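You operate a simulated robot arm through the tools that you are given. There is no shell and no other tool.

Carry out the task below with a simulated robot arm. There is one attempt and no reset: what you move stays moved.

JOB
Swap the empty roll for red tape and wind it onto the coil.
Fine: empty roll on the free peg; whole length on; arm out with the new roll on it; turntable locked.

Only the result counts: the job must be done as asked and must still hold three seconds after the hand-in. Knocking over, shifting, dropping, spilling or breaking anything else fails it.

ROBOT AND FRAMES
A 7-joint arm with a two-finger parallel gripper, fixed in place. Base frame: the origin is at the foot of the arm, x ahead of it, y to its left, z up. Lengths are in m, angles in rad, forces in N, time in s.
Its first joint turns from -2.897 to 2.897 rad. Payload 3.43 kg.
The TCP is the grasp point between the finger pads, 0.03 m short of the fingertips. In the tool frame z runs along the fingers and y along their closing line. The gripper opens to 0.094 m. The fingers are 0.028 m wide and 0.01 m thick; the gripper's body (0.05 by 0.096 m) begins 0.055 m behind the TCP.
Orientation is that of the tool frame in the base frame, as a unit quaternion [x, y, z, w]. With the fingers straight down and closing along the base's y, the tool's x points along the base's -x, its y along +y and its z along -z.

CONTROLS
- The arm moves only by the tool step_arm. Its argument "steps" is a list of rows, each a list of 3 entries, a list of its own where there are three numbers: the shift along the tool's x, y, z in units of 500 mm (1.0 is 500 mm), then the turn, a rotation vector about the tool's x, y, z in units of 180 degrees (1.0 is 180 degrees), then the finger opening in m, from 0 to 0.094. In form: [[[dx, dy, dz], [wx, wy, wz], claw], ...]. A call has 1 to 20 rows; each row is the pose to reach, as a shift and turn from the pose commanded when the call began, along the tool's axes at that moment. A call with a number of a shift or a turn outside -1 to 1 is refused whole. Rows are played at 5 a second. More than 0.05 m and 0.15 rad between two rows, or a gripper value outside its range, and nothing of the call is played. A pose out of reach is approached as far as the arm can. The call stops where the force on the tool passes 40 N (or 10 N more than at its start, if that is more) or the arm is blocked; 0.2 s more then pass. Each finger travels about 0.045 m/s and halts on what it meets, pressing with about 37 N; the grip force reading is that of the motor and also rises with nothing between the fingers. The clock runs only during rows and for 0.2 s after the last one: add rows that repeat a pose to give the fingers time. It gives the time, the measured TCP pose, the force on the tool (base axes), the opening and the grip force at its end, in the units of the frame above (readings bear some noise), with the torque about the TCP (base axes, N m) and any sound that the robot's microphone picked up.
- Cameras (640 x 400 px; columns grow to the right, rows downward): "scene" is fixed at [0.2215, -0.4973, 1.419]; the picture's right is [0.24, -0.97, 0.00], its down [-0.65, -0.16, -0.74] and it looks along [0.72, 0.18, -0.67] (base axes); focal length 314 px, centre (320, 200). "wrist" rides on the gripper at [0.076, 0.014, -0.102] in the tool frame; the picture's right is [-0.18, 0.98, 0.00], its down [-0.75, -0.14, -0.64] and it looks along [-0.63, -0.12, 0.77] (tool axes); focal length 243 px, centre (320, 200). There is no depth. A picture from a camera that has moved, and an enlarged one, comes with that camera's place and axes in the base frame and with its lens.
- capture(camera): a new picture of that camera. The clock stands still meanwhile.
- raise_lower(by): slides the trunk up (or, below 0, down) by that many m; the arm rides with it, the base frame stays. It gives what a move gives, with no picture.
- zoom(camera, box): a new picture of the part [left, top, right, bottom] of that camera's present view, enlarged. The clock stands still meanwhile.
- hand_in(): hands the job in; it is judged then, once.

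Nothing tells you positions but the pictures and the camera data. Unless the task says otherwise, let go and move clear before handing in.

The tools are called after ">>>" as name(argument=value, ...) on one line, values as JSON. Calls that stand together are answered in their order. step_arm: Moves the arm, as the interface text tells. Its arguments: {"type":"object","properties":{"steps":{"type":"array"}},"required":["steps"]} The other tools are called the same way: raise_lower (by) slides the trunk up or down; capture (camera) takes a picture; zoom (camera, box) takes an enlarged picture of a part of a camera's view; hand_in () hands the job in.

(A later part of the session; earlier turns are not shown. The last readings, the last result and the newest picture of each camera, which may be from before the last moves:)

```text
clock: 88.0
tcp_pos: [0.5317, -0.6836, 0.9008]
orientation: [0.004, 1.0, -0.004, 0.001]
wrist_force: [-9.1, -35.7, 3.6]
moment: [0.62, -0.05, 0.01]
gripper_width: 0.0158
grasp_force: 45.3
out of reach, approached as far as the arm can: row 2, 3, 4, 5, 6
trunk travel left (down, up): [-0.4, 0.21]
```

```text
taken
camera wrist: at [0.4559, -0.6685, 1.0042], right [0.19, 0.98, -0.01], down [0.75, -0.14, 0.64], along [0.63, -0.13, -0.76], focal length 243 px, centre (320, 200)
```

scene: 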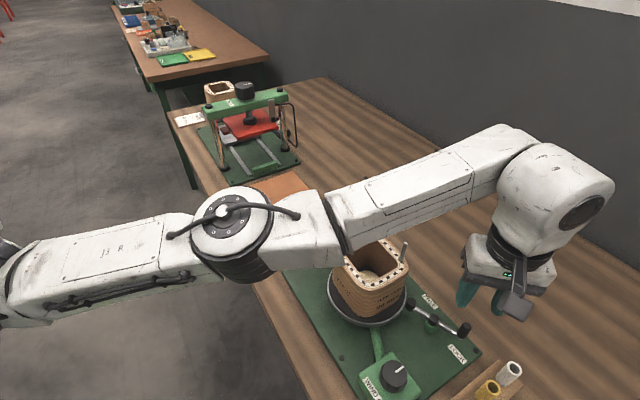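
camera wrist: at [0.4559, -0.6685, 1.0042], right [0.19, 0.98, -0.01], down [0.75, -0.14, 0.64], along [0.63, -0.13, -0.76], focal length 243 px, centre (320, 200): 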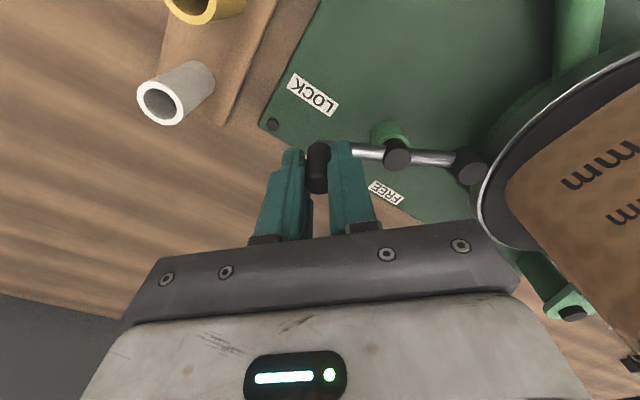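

The arm is at its own limit here, so this doesn't tell me about the lever. I'll bring the lever back clockwise to its original stop, where the arm reaches comfortably.

>>> step_arm(steps=[[[0.0119, 0.0025, 0], [0, 0, 0], 0.008], [[0.0227, 0.0078, 0], [0, 0, 0], 0.008], [[0.0329, 0.0144, 0], [0, 0, 0], 0.008], [[0.0421, 0.0222, 0], [0, 0, 0], 0.008], [[0.0504, 0.031, 0], [0, 0, 0], 0.008], [[0.0575, 0.0408, 0], [0, 0, 0], 0.008]])

>>> capture(camera="wrist")

```text
clock: 89.4
tcp_pos: [0.5163, -0.6778, 0.9016]
orientation: [0.002, 1.0, -0.004, 0.003]
wrist_force: [-21.0, -29.3, -28.1]
moment: [0.92, 0.73, 0.03]
gripper_width: 0.0157
grasp_force: 44.3
out of reach, approached as far as the arm can: row 4, 5, 6
trunk travel left (down, up): [-0.4, 0.21]
```

```text
taken
camera wrist: at [0.4405, -0.6624, 1.004], right [0.19, 0.98, -0.01], down [0.75, -0.14, 0.65], along [0.63, -0.13, -0.76], focal length 243 px, centre (320, 200)
```

wrist: 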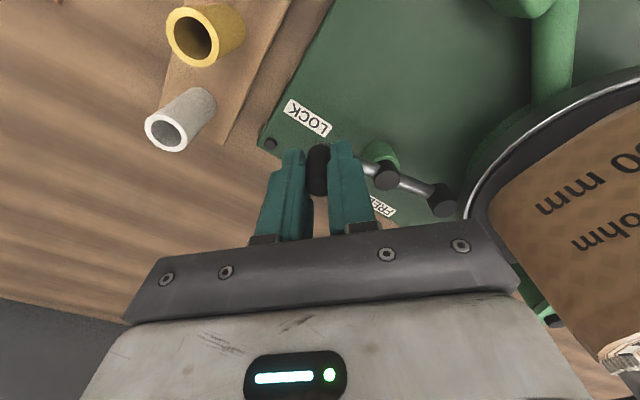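

The arm's joint configuration seems to have drifted to a limit. I'll release, rise, and return toward a more natural wrist yaw.

>>> step_arm(steps=[[[0, 0, 0], [0, 0, 0], 0.02], [[0, 0, 0], [0, 0, 0], 0.04], [[0, 0, -0.04], [0, 0, 0], 0.04], [[0, 0, -0.12], [0, 0, 0], 0.04], [[0, 0, -0.2], [0, 0, 0], 0.04], [[0, 0, -0.28], [0, 0, 0], 0.04], [[0, 0, -0.28], [0, 0, 0], 0.04]])

>>> capture(camera="scene")

```text
clock: 91.0
tcp_pos: [0.52, -0.6771, 1.0456]
orientation: [0.001, 1.0, 0.001, 0.003]
wrist_force: [-0.5, -0.4, 0.8]
moment: [0.04, 0.0, -0.01]
gripper_width: 0.04
grasp_force: 0.1
out of reach, approached as far as the arm can: row 4
trunk travel left (down, up): [-0.4, 0.21]
```

```text
taken
```

scene: 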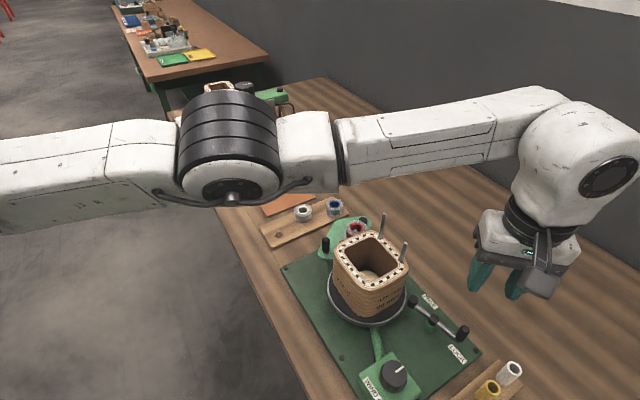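

>>> step_arm(steps=[[[0.02, 0.01, 0], [0, 0, 0.0435], 0.04], [[0.03, 0.02, 0], [0, 0, 0.087], 0.04], [[0.04, 0.03, 0], [0, 0, 0.1305], 0.04], [[0.05, 0.04, 0], [0, 0, 0.174], 0.04], [[0.05, 0.04, 0], [0, 0, 0.2175], 0.04], [[0.05, 0.04, 0], [0, 0, 0.261], 0.04], [[0.05, 0.04, 0], [0, 0, 0.261], 0.04]])

>>> capture(camera="wrist")

>>> capture(camera="scene")

```text
clock: 92.6
tcp_pos: [0.4956, -0.6572, 1.0427]
orientation: [0.402, 0.916, 0.001, 0.002]
wrist_force: [-0.4, -0.1, -0.8]
moment: [-0.02, 0.02, -0.06]
gripper_width: 0.0399
grasp_force: 0.0
trunk travel left (down, up): [-0.4, 0.21]
```

```text
taken
camera wrist: at [0.4545, -0.5922, 1.1468], right [0.85, 0.53, 0.0], down [0.41, -0.65, 0.64], along [0.34, -0.54, -0.77], focal length 243 px, centre (320, 200)
```

wrist: 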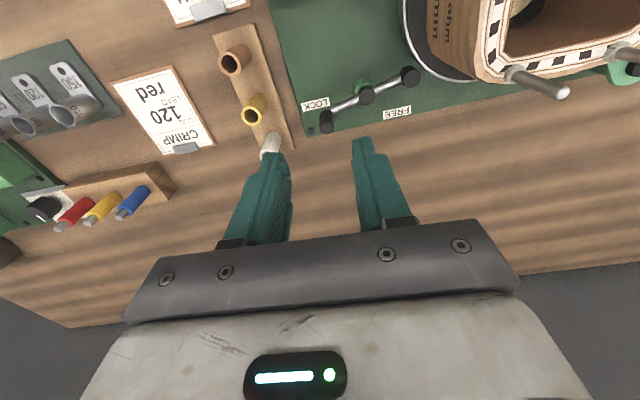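

```text
taken
```

scene: 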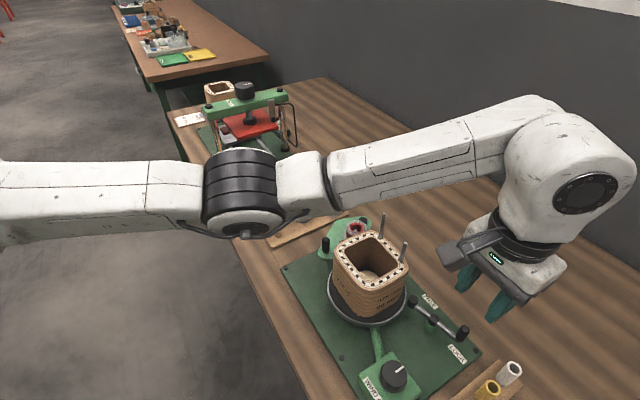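

>>> zoom(camera="wrist", box=[270, 60, 430, 160])

```text
4.00 times, centred on (350, 110) of wrist
camera zoom: at [0.4545, -0.5922, 1.1468], right [0.85, 0.53, 0.0], down [0.41, -0.65, 0.64], along [0.34, -0.54, -0.77], focal length 970 px, centre (200, 560)
```

zoom: 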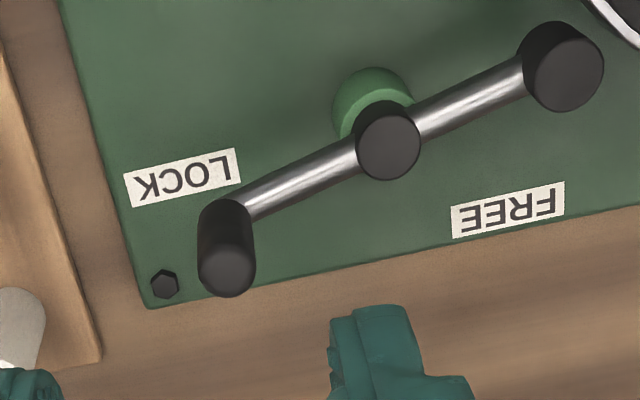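

The lever and both labels are clear in this view, and its far end points toward the turntable rim. I'll grip the handle with this more natural yaw and swing it back clockwise to its original stop.

>>> step_arm(steps=[[[-0.03, 0.0013, 0.04], [0, 0, 0], 0.04], [[-0.0604, 0.0026, 0.1], [0, 0, 0], 0.04], [[-0.0604, 0.0026, 0.17], [0, 0, 0], 0.04], [[-0.0604, 0.0026, 0.24], [0, 0, 0], 0.04], [[-0.0604, 0.0026, 0.288], [0, 0, 0], 0.04], [[-0.0604, 0.0026, 0.288], [0, 0, 0], 0.04]])

>>> capture(camera="wrist")

```text
clock: 94.0
tcp_pos: [0.5194, -0.675, 0.8986]
orientation: [0.4, 0.916, 0.0, 0.002]
wrist_force: [-0.3, -0.7, -0.5]
moment: [0.01, -0.01, -0.02]
gripper_width: 0.0399
grasp_force: 0.0
trunk travel left (down, up): [-0.4, 0.21]
```

```text
taken
camera wrist: at [0.4775, -0.6094, 1.0018], right [0.85, 0.53, 0.0], down [0.41, -0.65, 0.64], along [0.34, -0.54, -0.77], focal length 243 px, centre (320, 200)
```

wrist: 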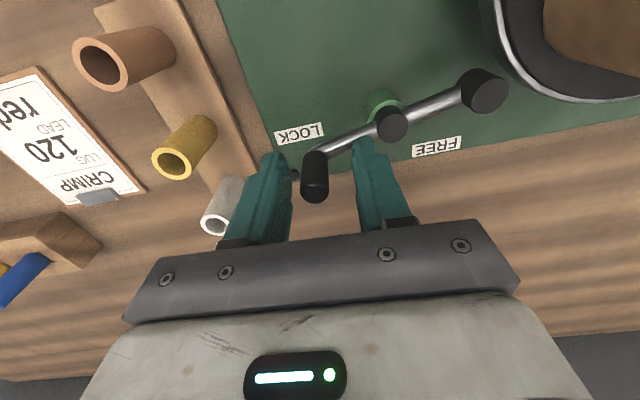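

>>> step_arm(steps=[[[0, -0.004, 0], [0, 0, 0], 0.02], [[0, -0.004, 0], [0, 0, 0], 0.008], [[0, -0.004, 0], [0, 0, 0], 0.008], [[0, -0.004, 0], [0, 0, 0], 0.008]])

```text
clock: 95.0
tcp_pos: [0.5176, -0.6771, 0.9001]
orientation: [0.4, 0.916, 0.001, 0.001]
wrist_force: [-1.6, -1.4, -1.8]
moment: [-0.79, 0.33, -0.01]
gripper_width: 0.016
grasp_force: 44.8
trunk travel left (down, up): [-0.4, 0.21]
```

>>> step_arm(steps=[[[0.0101, -0.0027, 0], [0, 0, 0], 0.008], [[0.0204, -0.0034, 0], [0, 0, 0], 0.008], [[0.0307, -0.0031, 0], [0, 0, 0], 0.008], [[0.0409, -0.0017, 0], [0, 0, 0], 0.008], [[0.0504, 0.0006, 0], [0, 0, 0], 0.008]])

>>> capture(camera="wrist")

```text
clock: 96.2
tcp_pos: [0.5014, -0.6616, 0.8987]
orientation: [0.4, 0.916, -0.001, 0.003]
wrist_force: [22.3, 5.0, -0.9]
moment: [-0.65, 0.15, -0.37]
gripper_width: 0.0159
grasp_force: 44.7
trunk travel left (down, up): [-0.4, 0.21]
```

```text
taken
camera wrist: at [0.4591, -0.5961, 1.002], right [0.85, 0.53, 0.0], down [0.41, -0.65, 0.65], along [0.35, -0.54, -0.76], focal length 243 px, centre (320, 200)
```

wrist: 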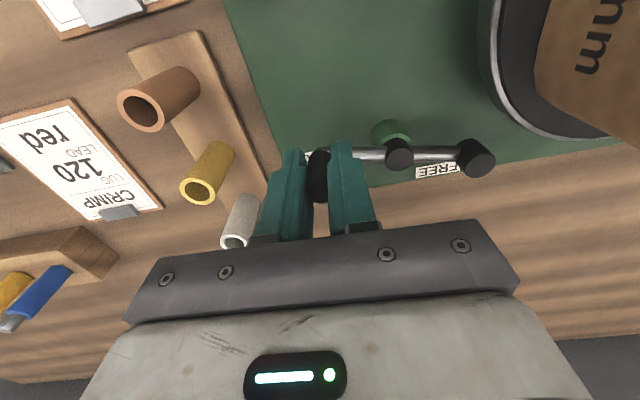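

>>> step_arm(steps=[[[0.003, 0.005, 0], [0, 0, 0], 0.008], [[0.006, 0.007, 0], [0, 0, 0], 0.008]])

>>> zoom(camera="scene", box=[380, 250, 520, 370])

```text
clock: 96.8
tcp_pos: [0.4988, -0.6583, 0.8988]
orientation: [0.402, 0.916, 0.0, 0.0]
wrist_force: [6.4, -1.8, -4.7]
moment: [-0.69, 0.26, -0.27]
gripper_width: 0.0156
grasp_force: 45.2
trunk travel left (down, up): [-0.4, 0.21]
```

```text
3.33 times, centred on (450, 310) of scene
camera zoom: at [0.2215, -0.4973, 1.419], right [0.24, -0.97, 0.0], down [-0.65, -0.16, -0.74], along [0.72, 0.18, -0.67], focal length 1046 px, centre (-113, -167)
```

zoom: 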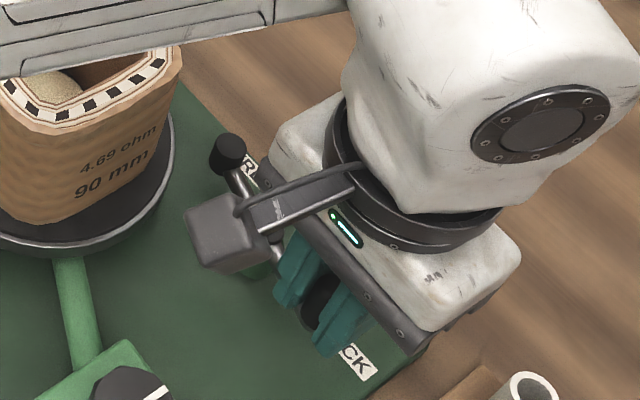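

The lever is back at its original angle. A small push further clockwise will show whether this is a hard stop.

>>> step_arm(steps=[[[0.004, 0.001, 0], [0, 0, 0], 0.008], [[0.008, 0.002, 0], [0, 0, 0], 0.008], [[0.012, 0.004, 0], [0, 0, 0], 0.008]])

```text
clock: 97.6
tcp_pos: [0.4968, -0.6557, 0.8989]
orientation: [0.402, 0.916, -0.006, 0.007]
wrist_force: [-2.8, -30.4, -15.0]
moment: [-0.31, -1.01, -0.01]
gripper_width: 0.0156
grasp_force: 44.8
trunk travel left (down, up): [-0.4, 0.21]
stopped in row 3: the force on the tool passed its limit at 46 N (the readings are from after the stop); the commanded pose is now the measured one
```

That confirms the lever has two stops about 50° apart: this original position, and one where its end meets the turntable rim. I'll release it, rise, and go look at the wind knob.

>>> step_arm(steps=[[[-0.006, -0.002, 0], [0, 0, 0], 0.02], [[-0.006, -0.002, 0], [0, 0, 0], 0.04], [[-0.006, -0.002, 0], [0, 0, 0], 0.04], [[-0.006, -0.002, -0.06], [-0.0008, 0.0028, 0], 0.04], [[-0.006, -0.002, -0.14], [-0.0017, 0.0056, 0], 0.05], [[0.05, 0.006, -0.2], [-0.0017, 0.0056, 0], 0.06], [[0.11, 0.014, -0.24], [-0.0017, 0.0056, 0], 0.08], [[0.17, 0.022, -0.28], [-0.0017, 0.0056, 0], 0.094], [[0.232, 0.03, -0.28], [-0.0017, 0.0056, 0], 0.094], [[0.232, 0.03, -0.28], [-0.0017, 0.0056, 0], 0.094]])

>>> capture(camera="wrist")

>>> zoom(camera="wrist", box=[240, 60, 400, 180])

>>> capture(camera="scene")

```text
clock: 99.8
tcp_pos: [0.4259, -0.5559, 1.036]
orientation: [0.401, 0.916, 0.003, -0.001]
wrist_force: [-0.4, 0.5, -0.1]
moment: [-0.01, 0.0, -0.01]
gripper_width: 0.094
grasp_force: 0.1
trunk travel left (down, up): [-0.4, 0.21]
```

```text
taken
camera wrist: at [0.3849, -0.4916, 1.1409], right [0.85, 0.53, 0.0], down [0.41, -0.65, 0.64], along [0.34, -0.54, -0.77], focal length 243 px, centre (320, 200)
```

wrist: 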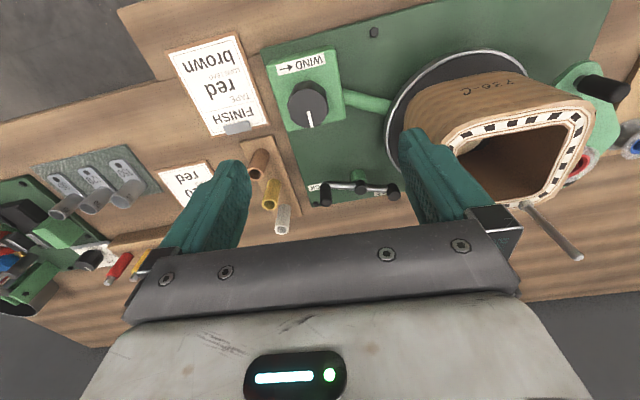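

```text
3.33 times, centred on (320, 120) of wrist
camera zoom: at [0.3849, -0.4916, 1.1409], right [0.85, 0.53, 0.0], down [0.41, -0.65, 0.64], along [0.34, -0.54, -0.77], focal length 809 px, centre (320, 467)
```

zoom: 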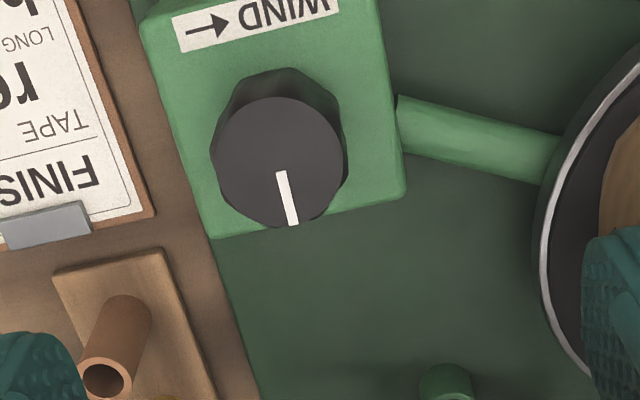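

```text
taken
```

scene: 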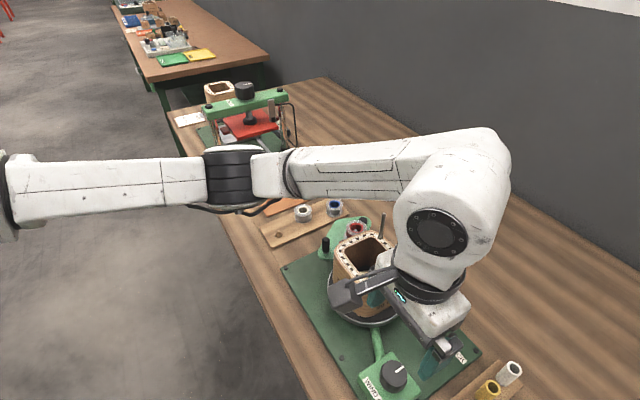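

The knob's top is at about (0.420, -0.567, 0.903), 37 mm across. I'll turn the gripper counterclockwise first to leave plenty of clockwise travel, and centre over the knob.

>>> step_arm(steps=[[[-0.004, -0.012, 0], [0, 0, -0.045], 0.094], [[-0.008, -0.024, 0], [0, 0, -0.09], 0.09], [[-0.008, -0.024, 0], [0, 0, -0.135], 0.08], [[-0.008, -0.024, 0], [0, 0, -0.18], 0.07], [[-0.008, -0.024, 0], [0, 0, -0.225], 0.065], [[-0.008, -0.024, 0], [0, 0, -0.27], 0.065], [[-0.008, -0.024, 0], [0, 0, -0.315], 0.065], [[-0.008, -0.024, 0], [0, 0, -0.36], 0.065], [[-0.008, -0.024, 0.06], [0, 0, -0.38], 0.065], [[-0.008, -0.024, 0.12], [0, 0, -0.38], 0.065], [[-0.008, -0.024, 0.12], [0, 0, -0.38], 0.065]])

>>> capture(camera="wrist")

>>> zoom(camera="wrist", box=[240, 80, 400, 200])

```text
clock: 102.2
tcp_pos: [0.4263, -0.5643, 0.9758]
orientation: [-0.183, 0.983, 0.004, 0.001]
wrist_force: [-0.2, 0.3, 0.5]
moment: [0.01, -0.02, -0.02]
gripper_width: 0.0651
grasp_force: 0.1
trunk travel left (down, up): [-0.4, 0.21]
```

```text
taken
camera wrist: at [0.3491, -0.5799, 1.0802], right [-0.18, 0.98, 0.01], down [0.75, 0.14, 0.64], along [0.63, 0.12, -0.77], focal length 243 px, centre (320, 200)
```

wrist: 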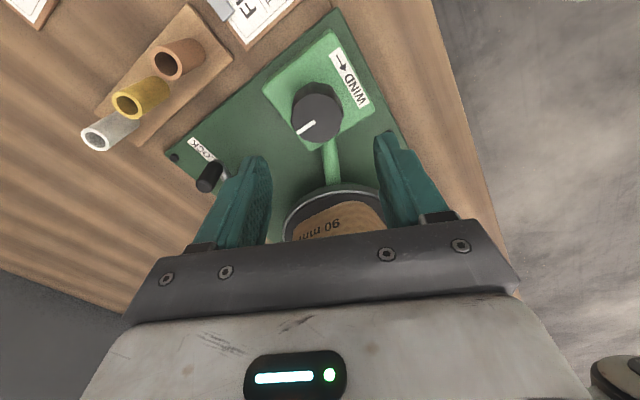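

```text
3.33 times, centred on (320, 140) of wrist
camera zoom: at [0.3491, -0.5799, 1.0802], right [-0.18, 0.98, 0.01], down [0.75, 0.14, 0.64], along [0.63, 0.12, -0.77], focal length 809 px, centre (320, 400)
```

zoom: 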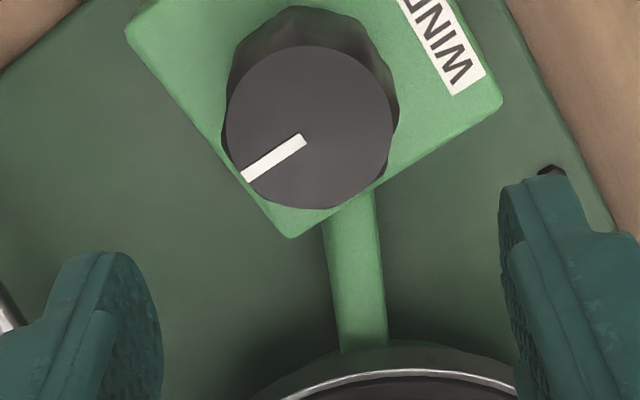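

>>> step_arm(steps=[[[0.0136, -0.002, 0.05], [0, 0, 0], 0.065], [[0.0136, -0.002, 0.1], [0, 0, 0], 0.065], [[0.0136, -0.002, 0.144], [0, 0, 0], 0.065], [[0.0136, -0.002, 0.144], [0, 0, 0], 0.065]])

>>> capture(camera="wrist")

>>> step_arm(steps=[[[0, 0, 0], [0, 0, 0], 0.05], [[0, 0, 0], [0, 0, 0], 0.03], [[0, 0, 0], [0, 0, 0], 0.03], [[0, 0, 0], [0, 0, 0], 0.03]])

```text
clock: 103.2
tcp_pos: [0.4199, -0.5675, 0.9055]
orientation: [-0.183, 0.983, 0.004, 0.001]
wrist_force: [0.0, -0.7, 0.1]
moment: [-0.03, -0.02, 0.03]
gripper_width: 0.065
grasp_force: 0.1
trunk travel left (down, up): [-0.4, 0.21]
```

```text
taken
camera wrist: at [0.3436, -0.5835, 1.0087], right [-0.18, 0.98, 0.01], down [0.75, 0.14, 0.64], along [0.63, 0.12, -0.77], focal length 243 px, centre (320, 200)
```

wrist: 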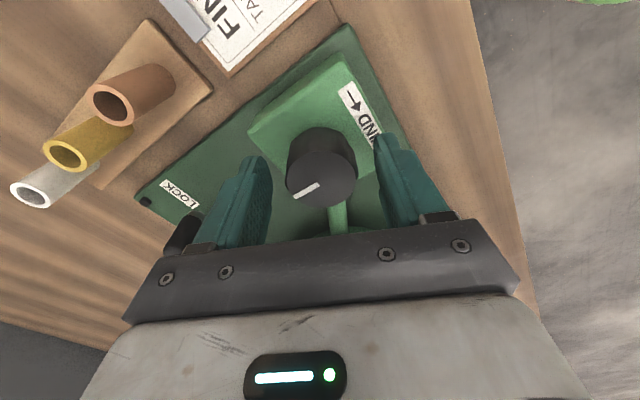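

```text
clock: 104.2
tcp_pos: [0.4206, -0.5685, 0.9048]
orientation: [-0.183, 0.983, 0.004, 0.001]
wrist_force: [-1.6, 7.1, -0.5]
moment: [-0.56, -0.23, -0.09]
gripper_width: 0.0397
grasp_force: 45.8
trunk travel left (down, up): [-0.4, 0.21]
```

The knob is gripped. I'll turn it clockwise 30° as a test and see whether the turntable follows.

>>> step_arm(steps=[[[0, 0, 0], [0, 0, 0.04], 0.03], [[0, 0, 0], [0, 0, 0.08], 0.03], [[0, 0, 0], [0, 0, 0.12], 0.03], [[0, 0, 0], [0, 0, 0.167], 0.03]])

>>> capture(camera="scene")

>>> capture(camera="wrist")

```text
clock: 105.2
tcp_pos: [0.4187, -0.5679, 0.9049]
orientation: [0.079, 0.997, 0.005, 0.0]
wrist_force: [1.6, 30.5, -10.0]
moment: [-1.35, -0.66, 0.02]
gripper_width: 0.0398
grasp_force: 44.6
trunk travel left (down, up): [-0.4, 0.21]
```

```text
taken
```

scene: 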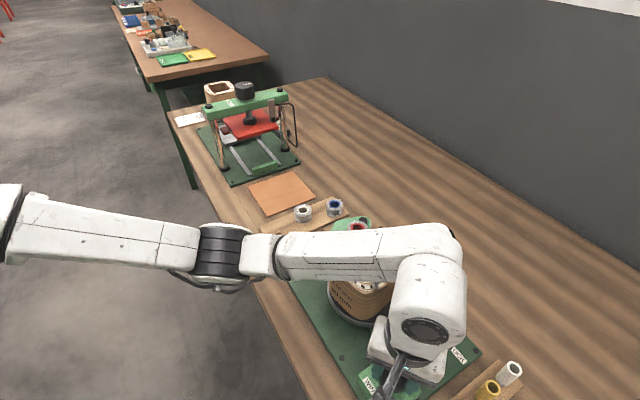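

```text
taken
camera wrist: at [0.3461, -0.5433, 1.0091], right [0.34, 0.94, 0.01], down [0.72, -0.26, 0.64], along [0.6, -0.21, -0.77], focal length 243 px, centre (320, 200)
```

wrist: 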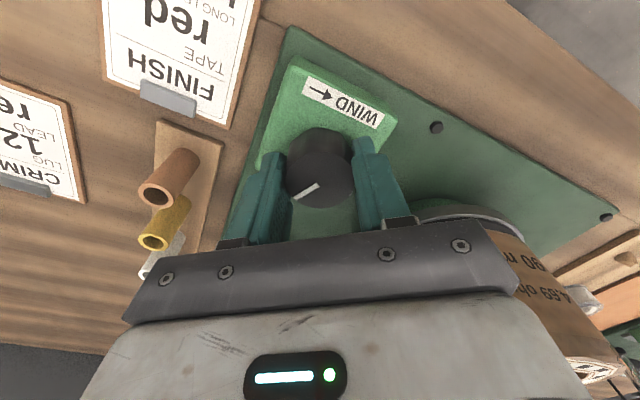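

>>> zoom(camera="scene", box=[300, 200, 440, 340])

>>> zoom(camera="wrist", box=[400, 180, 640, 400])

```text
2.86 times, centred on (370, 270) of scene
camera zoom: at [0.2215, -0.4973, 1.419], right [0.24, -0.97, 0.0], down [-0.65, -0.16, -0.74], along [0.72, 0.18, -0.67], focal length 897 px, centre (177, 0)
```

zoom: 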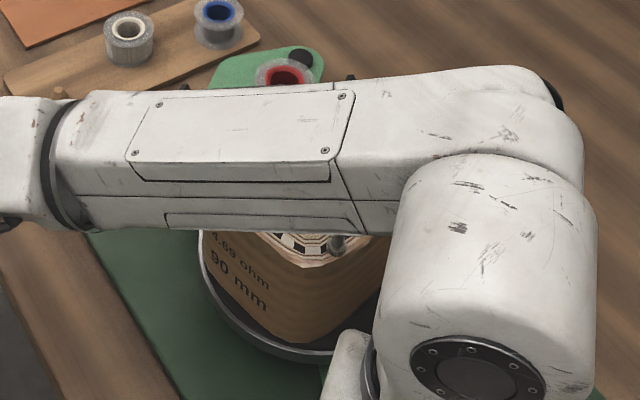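

```text
1.82 times, centred on (520, 290) of wrist
camera zoom: at [0.3461, -0.5433, 1.0091], right [0.34, 0.94, 0.01], down [0.72, -0.26, 0.64], along [0.6, -0.21, -0.77], focal length 441 px, centre (-44, 36)
```

zoom: 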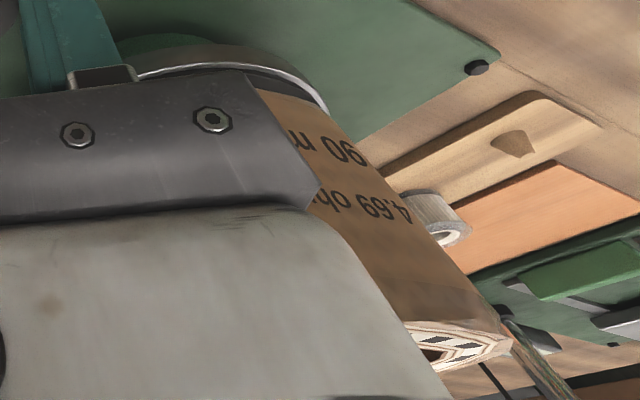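

The coil has rotated clockwise with the knob, so the lever's original position is FREE and the tape is winding. I'll keep turning more slowly, with a small lateral correction.

>>> step_arm(steps=[[[0, 0.002, 0], [0, 0, 0.02], 0.03], [[0, 0.003, 0], [0, 0, 0.04], 0.03], [[0, 0.003, 0], [0, 0, 0.06], 0.03], [[0, 0.003, 0], [0, 0, 0.08], 0.03], [[0, 0.003, 0], [0, 0, 0.1], 0.03], [[0, 0.003, 0], [0, 0, 0.12], 0.03], [[0, 0.003, 0], [0, 0, 0.14], 0.03], [[0, 0.003, 0], [0, 0, 0.16], 0.03], [[0, 0.003, 0], [0, 0, 0.18], 0.03], [[0, 0.003, 0], [0, 0, 0.2], 0.03]])

>>> zoom(camera="scene", box=[300, 200, 440, 340])

>>> capture(camera="wrist")

```text
clock: 107.0
tcp_pos: [0.4194, -0.5681, 0.9049]
orientation: [0.322, 0.947, 0.008, -0.003]
wrist_force: [7.9, 12.0, -4.3]
moment: [-0.66, 0.4, 0.02]
gripper_width: 0.0399
grasp_force: 45.2
trunk travel left (down, up): [-0.4, 0.21]
stopped in row 9: the force on the tool passed its limit at 44 N (the readings are from after the stop); the commanded pose is now the measured one
```

```text
2.86 times, centred on (370, 270) of scene
camera zoom: at [0.2215, -0.4973, 1.419], right [0.24, -0.97, 0.0], down [-0.65, -0.16, -0.74], along [0.72, 0.18, -0.67], focal length 897 px, centre (177, 0)
```

zoom: 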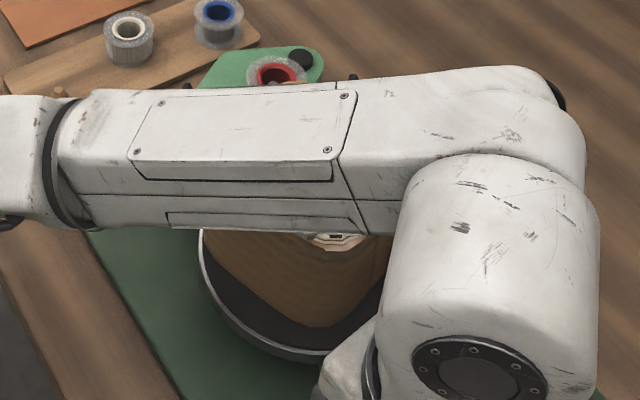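

```text
taken
camera wrist: at [0.3675, -0.5118, 1.0099], right [0.75, 0.67, 0.01], down [0.51, -0.58, 0.63], along [0.43, -0.47, -0.77], focal length 243 px, centre (320, 200)
```

wrist: 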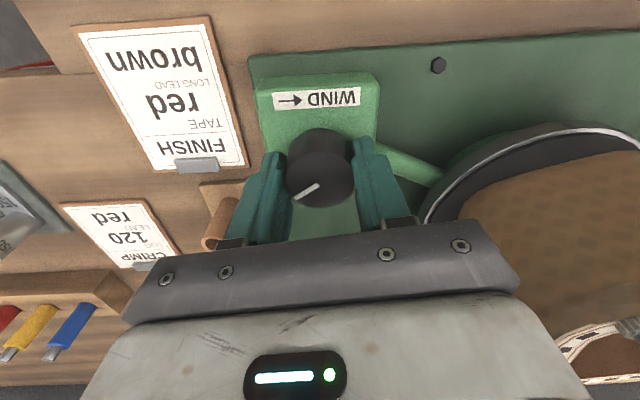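

The coil keeps turning with the knob. The stop came from side load, which resets the commanded pose, so I'll continue in shorter moves.

>>> step_arm(steps=[[[0, 0, 0], [0, 0, 0.02], 0.03], [[0, 0, 0], [0, 0, 0.04], 0.03], [[0, 0, 0], [0, 0, 0.06], 0.03], [[0, 0, 0], [0, 0, 0.08], 0.03], [[0, 0, 0], [0, 0, 0.1], 0.03], [[0, 0, 0], [0, 0, 0.12], 0.03]])

>>> zoom(camera="scene", box=[300, 180, 460, 320])

>>> capture(camera="wrist")

```text
clock: 108.5
tcp_pos: [0.4191, -0.5673, 0.9056]
orientation: [0.495, 0.869, 0.005, -0.003]
wrist_force: [12.8, 12.3, -2.8]
moment: [0.06, 0.02, -0.07]
gripper_width: 0.0396
grasp_force: 44.9
trunk travel left (down, up): [-0.4, 0.21]
```

```text
2.86 times, centred on (380, 250) of scene
camera zoom: at [0.2215, -0.4973, 1.419], right [0.24, -0.97, 0.0], down [-0.65, -0.16, -0.74], along [0.72, 0.18, -0.67], focal length 897 px, centre (149, 57)
```

zoom: 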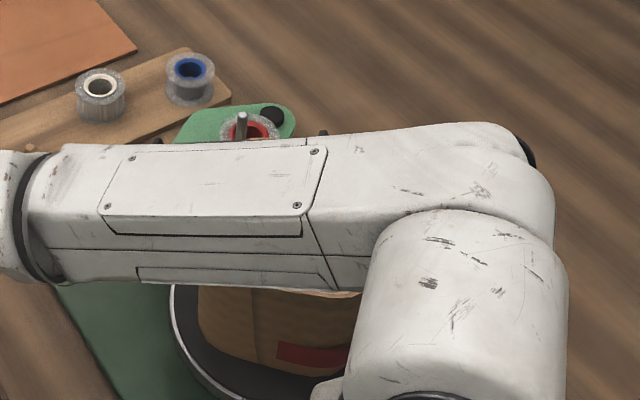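

```text
taken
camera wrist: at [0.3928, -0.496, 1.0099], right [0.94, 0.34, 0.0], down [0.26, -0.73, 0.63], along [0.22, -0.59, -0.77], focal length 243 px, centre (320, 200)
```

wrist: 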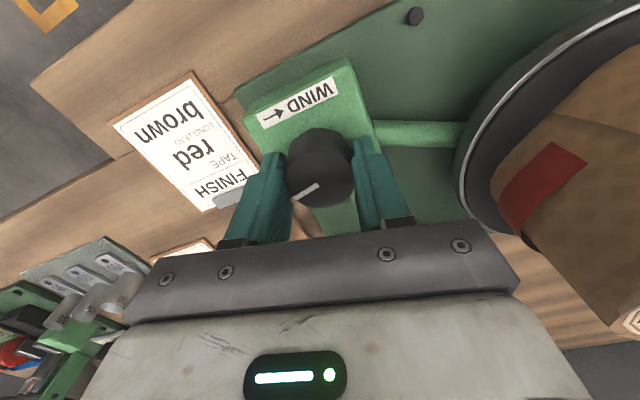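

The red tape band is now visible on the coil. I'll keep winding.

>>> step_arm(steps=[[[0.0007, 0.0027, 0], [0, 0, 0.02], 0.03], [[0.0007, 0.0027, 0], [0, 0, 0.04], 0.03], [[0.0007, 0.0027, 0], [0, 0, 0.06], 0.03], [[0.0007, 0.0027, 0], [0, 0, 0.08], 0.03], [[0.0007, 0.0027, 0], [0, 0, 0.1], 0.03], [[0.0007, 0.0027, 0], [0, 0, 0.12], 0.03], [[0.0007, 0.0027, 0], [0, 0, 0.14], 0.03], [[0.0007, 0.0027, 0], [0, 0, 0.16], 0.03]])

>>> zoom(camera="scene", box=[300, 180, 460, 320])

>>> capture(camera="wrist")

```text
clock: 110.2
tcp_pos: [0.4184, -0.5671, 0.9053]
orientation: [0.696, 0.718, 0.005, -0.004]
wrist_force: [10.5, 2.6, 5.6]
moment: [0.18, -0.74, -0.07]
gripper_width: 0.0396
grasp_force: 44.6
trunk travel left (down, up): [-0.4, 0.21]
```

```text
2.86 times, centred on (380, 250) of scene
camera zoom: at [0.2215, -0.4973, 1.419], right [0.24, -0.97, 0.0], down [-0.65, -0.16, -0.74], along [0.72, 0.18, -0.67], focal length 897 px, centre (149, 57)
```

zoom: 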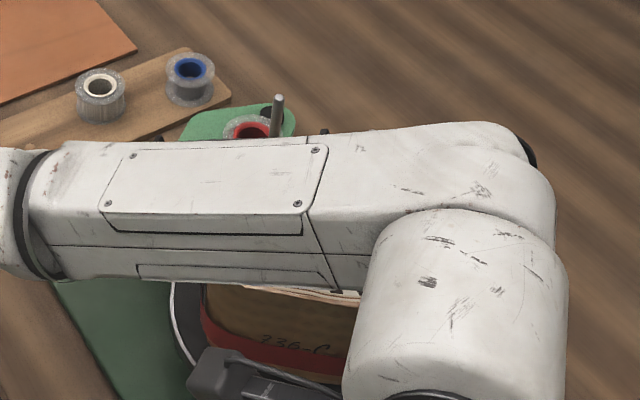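

```text
taken
camera wrist: at [0.4315, -0.4921, 1.0099], right [0.99, -0.15, 0.0], down [-0.12, -0.76, 0.63], along [-0.1, -0.63, -0.77], focal length 243 px, centre (320, 200)
```

wrist: 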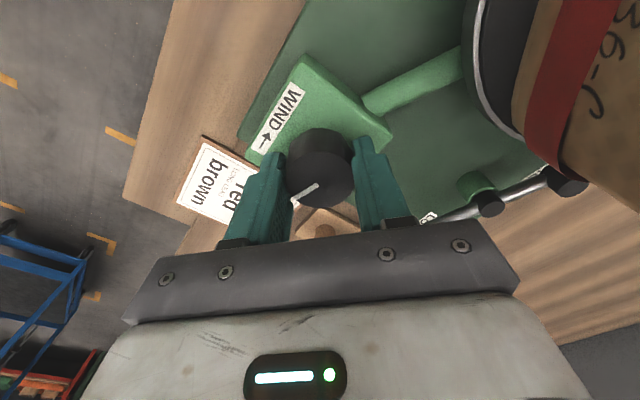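

>>> step_arm(steps=[[[0, 0.0015, 0], [0, 0, 0.02], 0.03], [[0, 0.0015, 0], [0, 0, 0.04], 0.03], [[0, 0.0015, 0], [0, 0, 0.06], 0.03], [[0, 0.0015, 0], [0, 0, 0.08], 0.03], [[0, 0.0015, 0], [0, 0, 0.1], 0.03], [[0, 0.0015, 0], [0, 0, 0.12], 0.03], [[0, 0.0015, 0], [0, 0, 0.14], 0.03], [[0, 0.0015, 0], [0, 0, 0.16], 0.03], [[0, 0.0015, 0], [0, 0, 0.18], 0.03], [[0, 0.0015, 0], [0, 0, 0.2], 0.03]])

>>> zoom(camera="scene", box=[300, 180, 460, 320])

>>> capture(camera="wrist")

```text
clock: 112.5
tcp_pos: [0.4214, -0.5673, 0.9054]
orientation: [0.884, 0.468, 0.003, -0.005]
wrist_force: [6.0, 1.6, -6.7]
moment: [0.11, -1.71, -0.12]
gripper_width: 0.0398
grasp_force: 44.8
trunk travel left (down, up): [-0.4, 0.21]
```

```text
2.86 times, centred on (380, 250) of scene
camera zoom: at [0.2215, -0.4973, 1.419], right [0.24, -0.97, 0.0], down [-0.65, -0.16, -0.74], along [0.72, 0.18, -0.67], focal length 897 px, centre (149, 57)
```

zoom: 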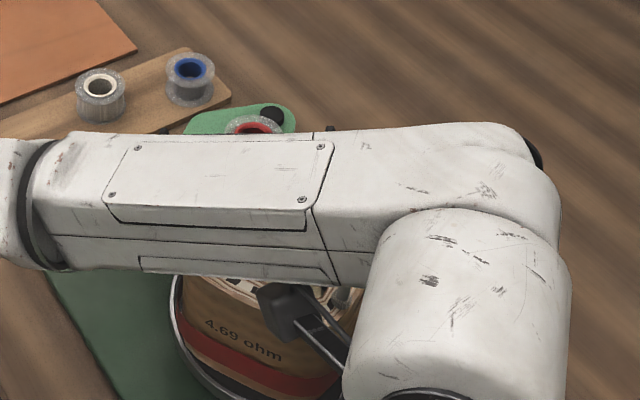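

```text
taken
camera wrist: at [0.4746, -0.514, 1.0097], right [0.71, -0.7, -0.01], down [-0.54, -0.55, 0.64], along [-0.45, -0.45, -0.77], focal length 243 px, centre (320, 200)
```

wrist: 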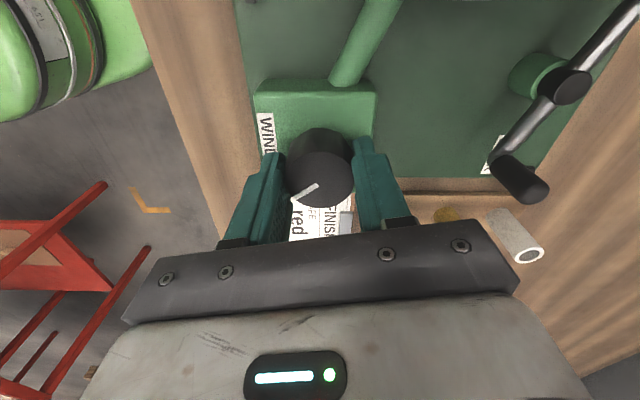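

>>> step_arm(steps=[[[0, 0.001, 0], [0, 0, 0.02], 0.03], [[0, 0.001, 0], [0, 0, 0.04], 0.03], [[0, 0.001, 0], [0, 0, 0.06], 0.03], [[0, 0.001, 0], [0, 0, 0.08], 0.03], [[0, 0.001, 0], [0, 0, 0.1], 0.03], [[0, 0.001, 0], [0, 0, 0.12], 0.03], [[0, 0.001, 0], [0, 0, 0.14], 0.03], [[0, 0.001, 0], [0, 0, 0.16], 0.03]])

>>> zoom(camera="scene", box=[300, 180, 460, 320])

```text
clock: 114.2
tcp_pos: [0.4206, -0.569, 0.9063]
orientation: [0.972, 0.233, 0.001, -0.005]
wrist_force: [4.6, 3.5, -4.9]
moment: [-0.76, -1.37, 0.02]
gripper_width: 0.0396
grasp_force: 44.3
trunk travel left (down, up): [-0.4, 0.21]
```

```text
2.86 times, centred on (380, 250) of scene
camera zoom: at [0.2215, -0.4973, 1.419], right [0.24, -0.97, 0.0], down [-0.65, -0.16, -0.74], along [0.72, 0.18, -0.67], focal length 897 px, centre (149, 57)
```

zoom: 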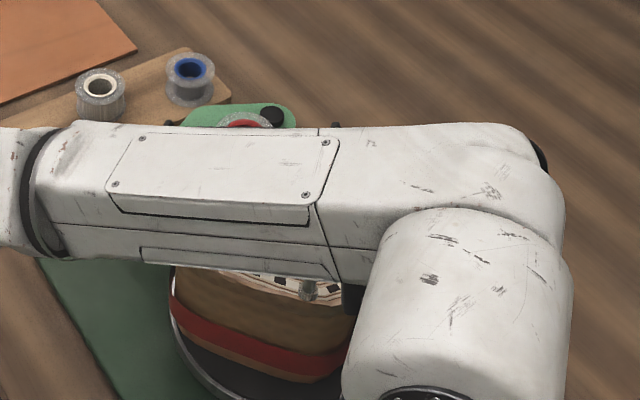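

>>> step_arm(steps=[[[0, 0.001, 0], [0, 0, 0.02], 0.03], [[0, 0.001, 0], [0, 0, 0.04], 0.03], [[0, 0.001, 0], [0, 0, 0.06], 0.03], [[0, 0.001, 0], [0, 0, 0.08], 0.03], [[0, 0.001, 0], [0, 0, 0.1], 0.03], [[0, 0.001, 0], [0, 0, 0.12], 0.03], [[0, 0.001, 0], [0, 0, 0.14], 0.03], [[0, 0.001, 0], [0, 0, 0.16], 0.03]])

>>> zoom(camera="scene", box=[300, 180, 460, 320])

>>> capture(camera="wrist")

```text
clock: 116.0
tcp_pos: [0.4214, -0.5683, 0.9064]
orientation: [1.0, -0.016, -0.001, -0.006]
wrist_force: [0.4, 16.5, -3.0]
moment: [-0.84, -0.86, -0.12]
gripper_width: 0.0396
grasp_force: 44.8
trunk travel left (down, up): [-0.4, 0.21]
```

```text
2.86 times, centred on (380, 250) of scene
camera zoom: at [0.2215, -0.4973, 1.419], right [0.24, -0.97, 0.0], down [-0.65, -0.16, -0.74], along [0.72, 0.18, -0.67], focal length 897 px, centre (149, 57)
```

zoom: 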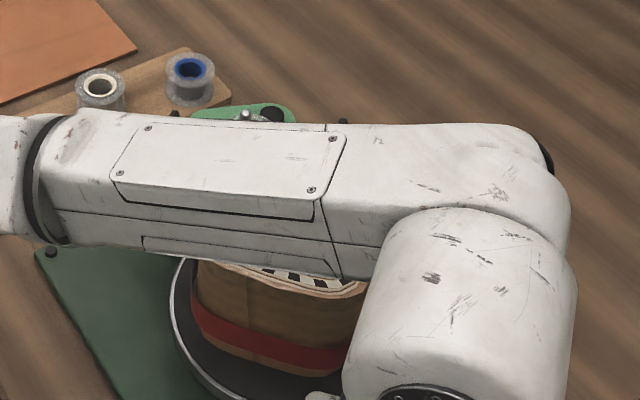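

```text
taken
camera wrist: at [0.496, -0.5864, 1.0088], right [-0.22, -0.98, -0.01], down [-0.75, 0.16, 0.65], along [-0.63, 0.15, -0.76], focal length 243 px, centre (320, 200)
```

wrist: 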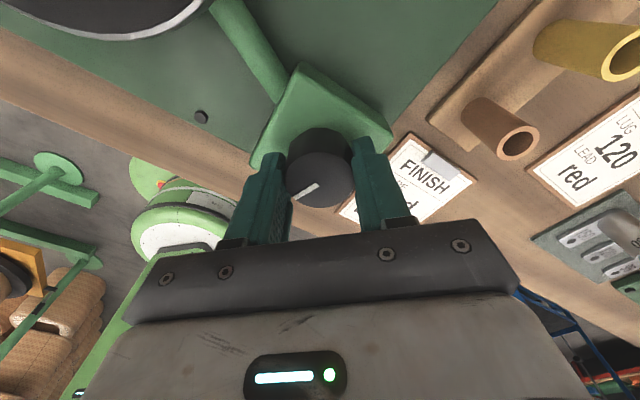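

>>> step_arm(steps=[[[0, -0.003, 0], [0, 0, 0.02], 0.03], [[0, -0.003, 0], [0, 0, 0.04], 0.03], [[0, -0.003, 0], [0, 0, 0.06], 0.03], [[0, -0.003, 0], [0, 0, 0.08], 0.03], [[0, -0.003, 0], [0, 0, 0.1], 0.03], [[0, -0.003, 0], [0, 0, 0.12], 0.03], [[0, -0.003, 0], [0, 0, 0.14], 0.03], [[0, -0.003, 0], [0, 0, 0.16], 0.03]])

>>> zoom(camera="scene", box=[300, 180, 460, 320])

```text
clock: 117.8
tcp_pos: [0.4205, -0.568, 0.9074]
orientation: [0.964, -0.265, -0.002, -0.004]
wrist_force: [-0.3, -15.7, -1.8]
moment: [-1.6, -0.54, -0.02]
gripper_width: 0.0398
grasp_force: 45.1
trunk travel left (down, up): [-0.4, 0.21]
```

```text
2.86 times, centred on (380, 250) of scene
camera zoom: at [0.2215, -0.4973, 1.419], right [0.24, -0.97, 0.0], down [-0.65, -0.16, -0.74], along [0.72, 0.18, -0.67], focal length 897 px, centre (149, 57)
```

zoom: 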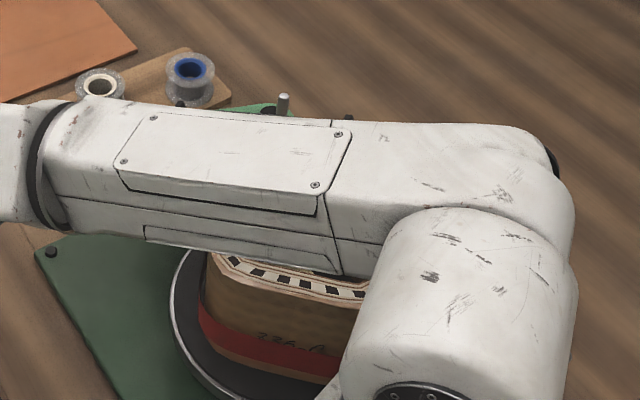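

About 232° of knob gives nearly two full coil turns so far. I'll release, rise and move clear so I can inspect how much tape is left on the roll, rotating back for the next grip at the same time.

>>> step_arm(steps=[[[0, 0, 0], [0, 0, 0], 0.05], [[0, 0, 0], [0, 0, 0], 0.065], [[0, 0, -0.05], [0, 0, 0], 0.065], [[0, 0, -0.13], [0, 0, 0], 0.065], [[0, 0, -0.21], [0, 0, -0.04], 0.065], [[0, 0, -0.26], [0, 0, -0.085], 0.065], [[-0.05, -0.05, -0.26], [0, 0, -0.13], 0.065], [[-0.1, -0.1, -0.26], [0, 0, -0.175], 0.065], [[-0.15, -0.15, -0.26], [0, 0, -0.22], 0.065], [[-0.2, -0.2, -0.26], [0, 0, -0.265], 0.065], [[-0.25, -0.25, -0.26], [0, 0, -0.31], 0.065], [[-0.29, -0.2926, -0.26], [0, 0, -0.355], 0.065], [[-0.29, -0.2926, -0.26], [0, 0, -0.4], 0.065], [[-0.29, -0.2926, -0.26], [0, 0, -0.445], 0.065], [[-0.29, -0.2926, -0.26], [0, 0, -0.49], 0.065], [[-0.29, -0.2926, -0.26], [0, 0, -0.535], 0.065], [[-0.29, -0.2926, -0.26], [0, 0, -0.58], 0.065], [[-0.29, -0.2926, -0.26], [0, 0, -0.625], 0.065], [[-0.29, -0.2926, -0.26], [0, 0, -0.65], 0.065]])

>>> capture(camera="scene")

>>> zoom(camera="scene", box=[310, 200, 430, 340])

```text
clock: 121.8
tcp_pos: [0.3706, -0.3681, 1.0375]
orientation: [0.728, 0.686, 0.004, -0.005]
wrist_force: [0.3, 0.4, 0.0]
moment: [0.02, -0.01, -0.03]
gripper_width: 0.0652
grasp_force: 0.1
trunk travel left (down, up): [-0.4, 0.21]
```

```text
taken
```

scene: 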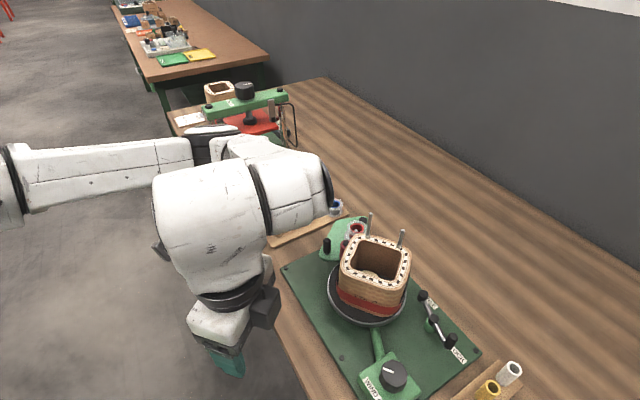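

```text
2.86 times, centred on (370, 270) of scene
camera zoom: at [0.2215, -0.4973, 1.419], right [0.24, -0.97, 0.0], down [-0.65, -0.16, -0.74], along [0.72, 0.18, -0.67], focal length 897 px, centre (177, 0)
```

zoom: 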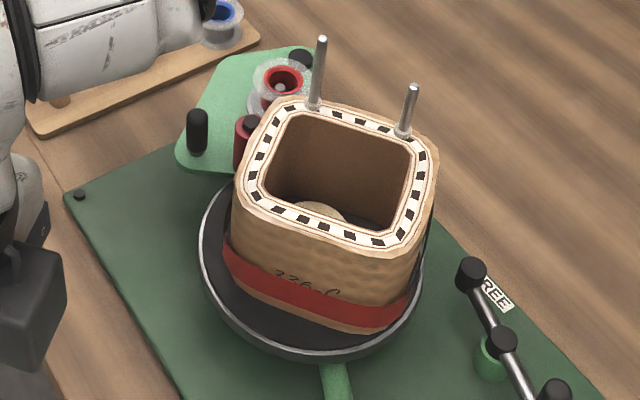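

>>> zoom(camera="scene", box=[320, 205, 400, 265])

>>> capture(camera="wrist")

```text
6.67 times, centred on (360, 235) of scene
camera zoom: at [0.2215, -0.4973, 1.419], right [0.24, -0.97, 0.0], down [-0.65, -0.16, -0.74], along [0.72, 0.18, -0.67], focal length 2092 px, centre (53, -33)
```

zoom: 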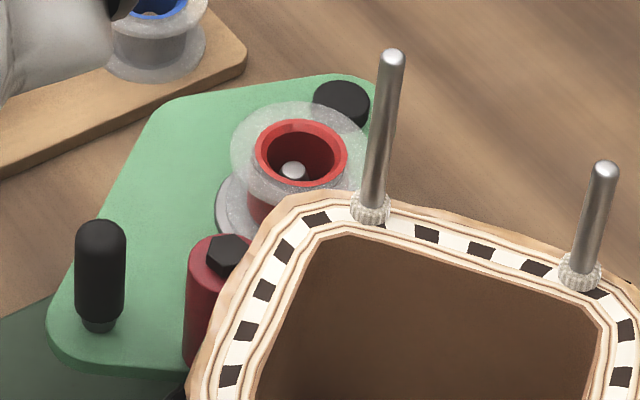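

```text
taken
camera wrist: at [0.3895, -0.2949, 1.1416], right [0.97, -0.24, 0.0], down [-0.19, -0.75, 0.63], along [-0.16, -0.61, -0.77], focal length 243 px, centre (320, 200)
```

wrist: 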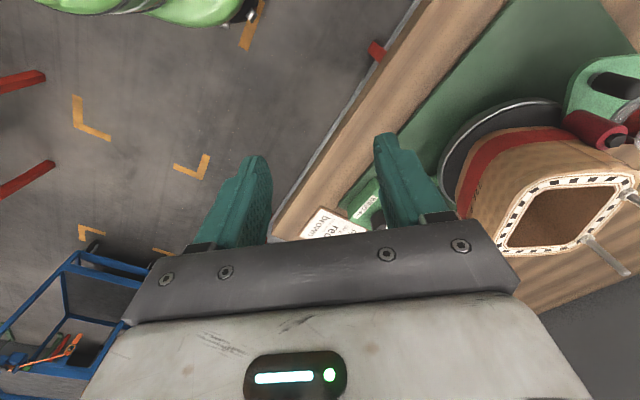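

>>> zoom(camera="wrist", box=[520, 60, 640, 180])

```text
3.33 times, centred on (580, 120) of wrist
camera zoom: at [0.3895, -0.2949, 1.1416], right [0.97, -0.24, 0.0], down [-0.19, -0.75, 0.63], along [-0.16, -0.61, -0.77], focal length 809 px, centre (-547, 467)
```

zoom: 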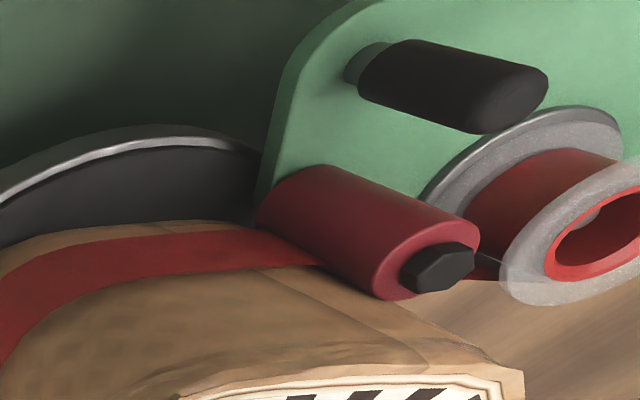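

Tape still remains on the roll, at a reduced radius, and it feeds neatly onto the coil. I'll return to the knob for another winding pass, levelling the tool first.

>>> step_arm(steps=[[[-0.08, 0.025, 0], [-0.0003, -0.002, 0], 0.065], [[-0.16, 0.05, 0], [-0.0006, -0.004, 0], 0.065], [[-0.16, 0.05, 0], [-0.0006, -0.004, 0], 0.065]])

>>> step_arm(steps=[[[-0.05, 0.015, 0], [0, 0, -0.046], 0.065], [[-0.1, 0.03, 0], [0, 0, -0.092], 0.065], [[-0.15, 0.045, 0], [0, 0, -0.138], 0.065], [[-0.2, 0.06, 0], [0, 0, -0.184], 0.065], [[-0.233, 0.072, 0], [0, 0, -0.23], 0.065], [[-0.233, 0.072, 0], [0, 0, -0.276], 0.065], [[-0.233, 0.072, 0], [0, 0, -0.322], 0.065], [[-0.233, 0.072, 0], [0, 0, -0.368], 0.065], [[-0.233, 0.072, 0], [0, 0, -0.414], 0.065], [[-0.233, 0.072, 0.02], [0, 0, -0.46], 0.065], [[-0.233, 0.072, 0.04], [0, 0, -0.506], 0.065], [[-0.233, 0.072, 0.06], [0, 0, -0.552], 0.065], [[-0.233, 0.072, 0.08], [0, 0, -0.598], 0.065], [[-0.233, 0.072, 0.1], [0, 0, -0.64], 0.065], [[-0.233, 0.072, 0.1], [0, 0, -0.64], 0.065]])

>>> capture(camera="wrist")

>>> zoom(camera="wrist", box=[240, 80, 400, 200])

```text
clock: 122.7
tcp_pos: [0.3904, -0.4494, 1.0342]
orientation: [0.729, 0.684, 0.0, 0.0]
wrist_force: [0.7, 0.3, 0.6]
moment: [0.03, -0.01, -0.01]
gripper_width: 0.0652
grasp_force: 0.0
trunk travel left (down, up): [-0.4, 0.21]
```

```text
clock: 125.8
tcp_pos: [0.4181, -0.5674, 0.9874]
orientation: [-0.188, 0.982, 0.0, -0.001]
wrist_force: [0.4, 0.0, 0.8]
moment: [0.01, -0.03, 0.03]
gripper_width: 0.0654
grasp_force: 0.0
trunk travel left (down, up): [-0.4, 0.21]
```

```text
taken
camera wrist: at [0.3422, -0.5831, 1.0913], right [-0.19, 0.98, 0.0], down [0.75, 0.15, 0.64], along [0.63, 0.12, -0.77], focal length 243 px, centre (320, 200)
```

wrist: 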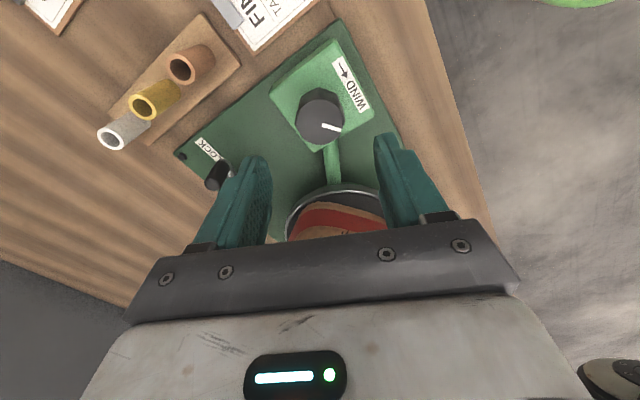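

```text
3.33 times, centred on (320, 140) of wrist
camera zoom: at [0.3422, -0.5831, 1.0913], right [-0.19, 0.98, 0.0], down [0.75, 0.15, 0.64], along [0.63, 0.12, -0.77], focal length 809 px, centre (320, 400)
```

zoom: 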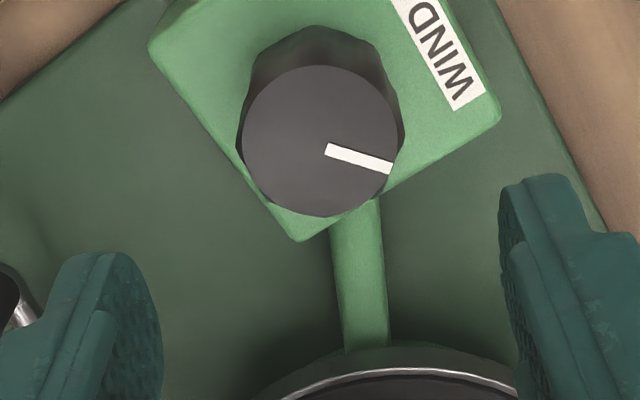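

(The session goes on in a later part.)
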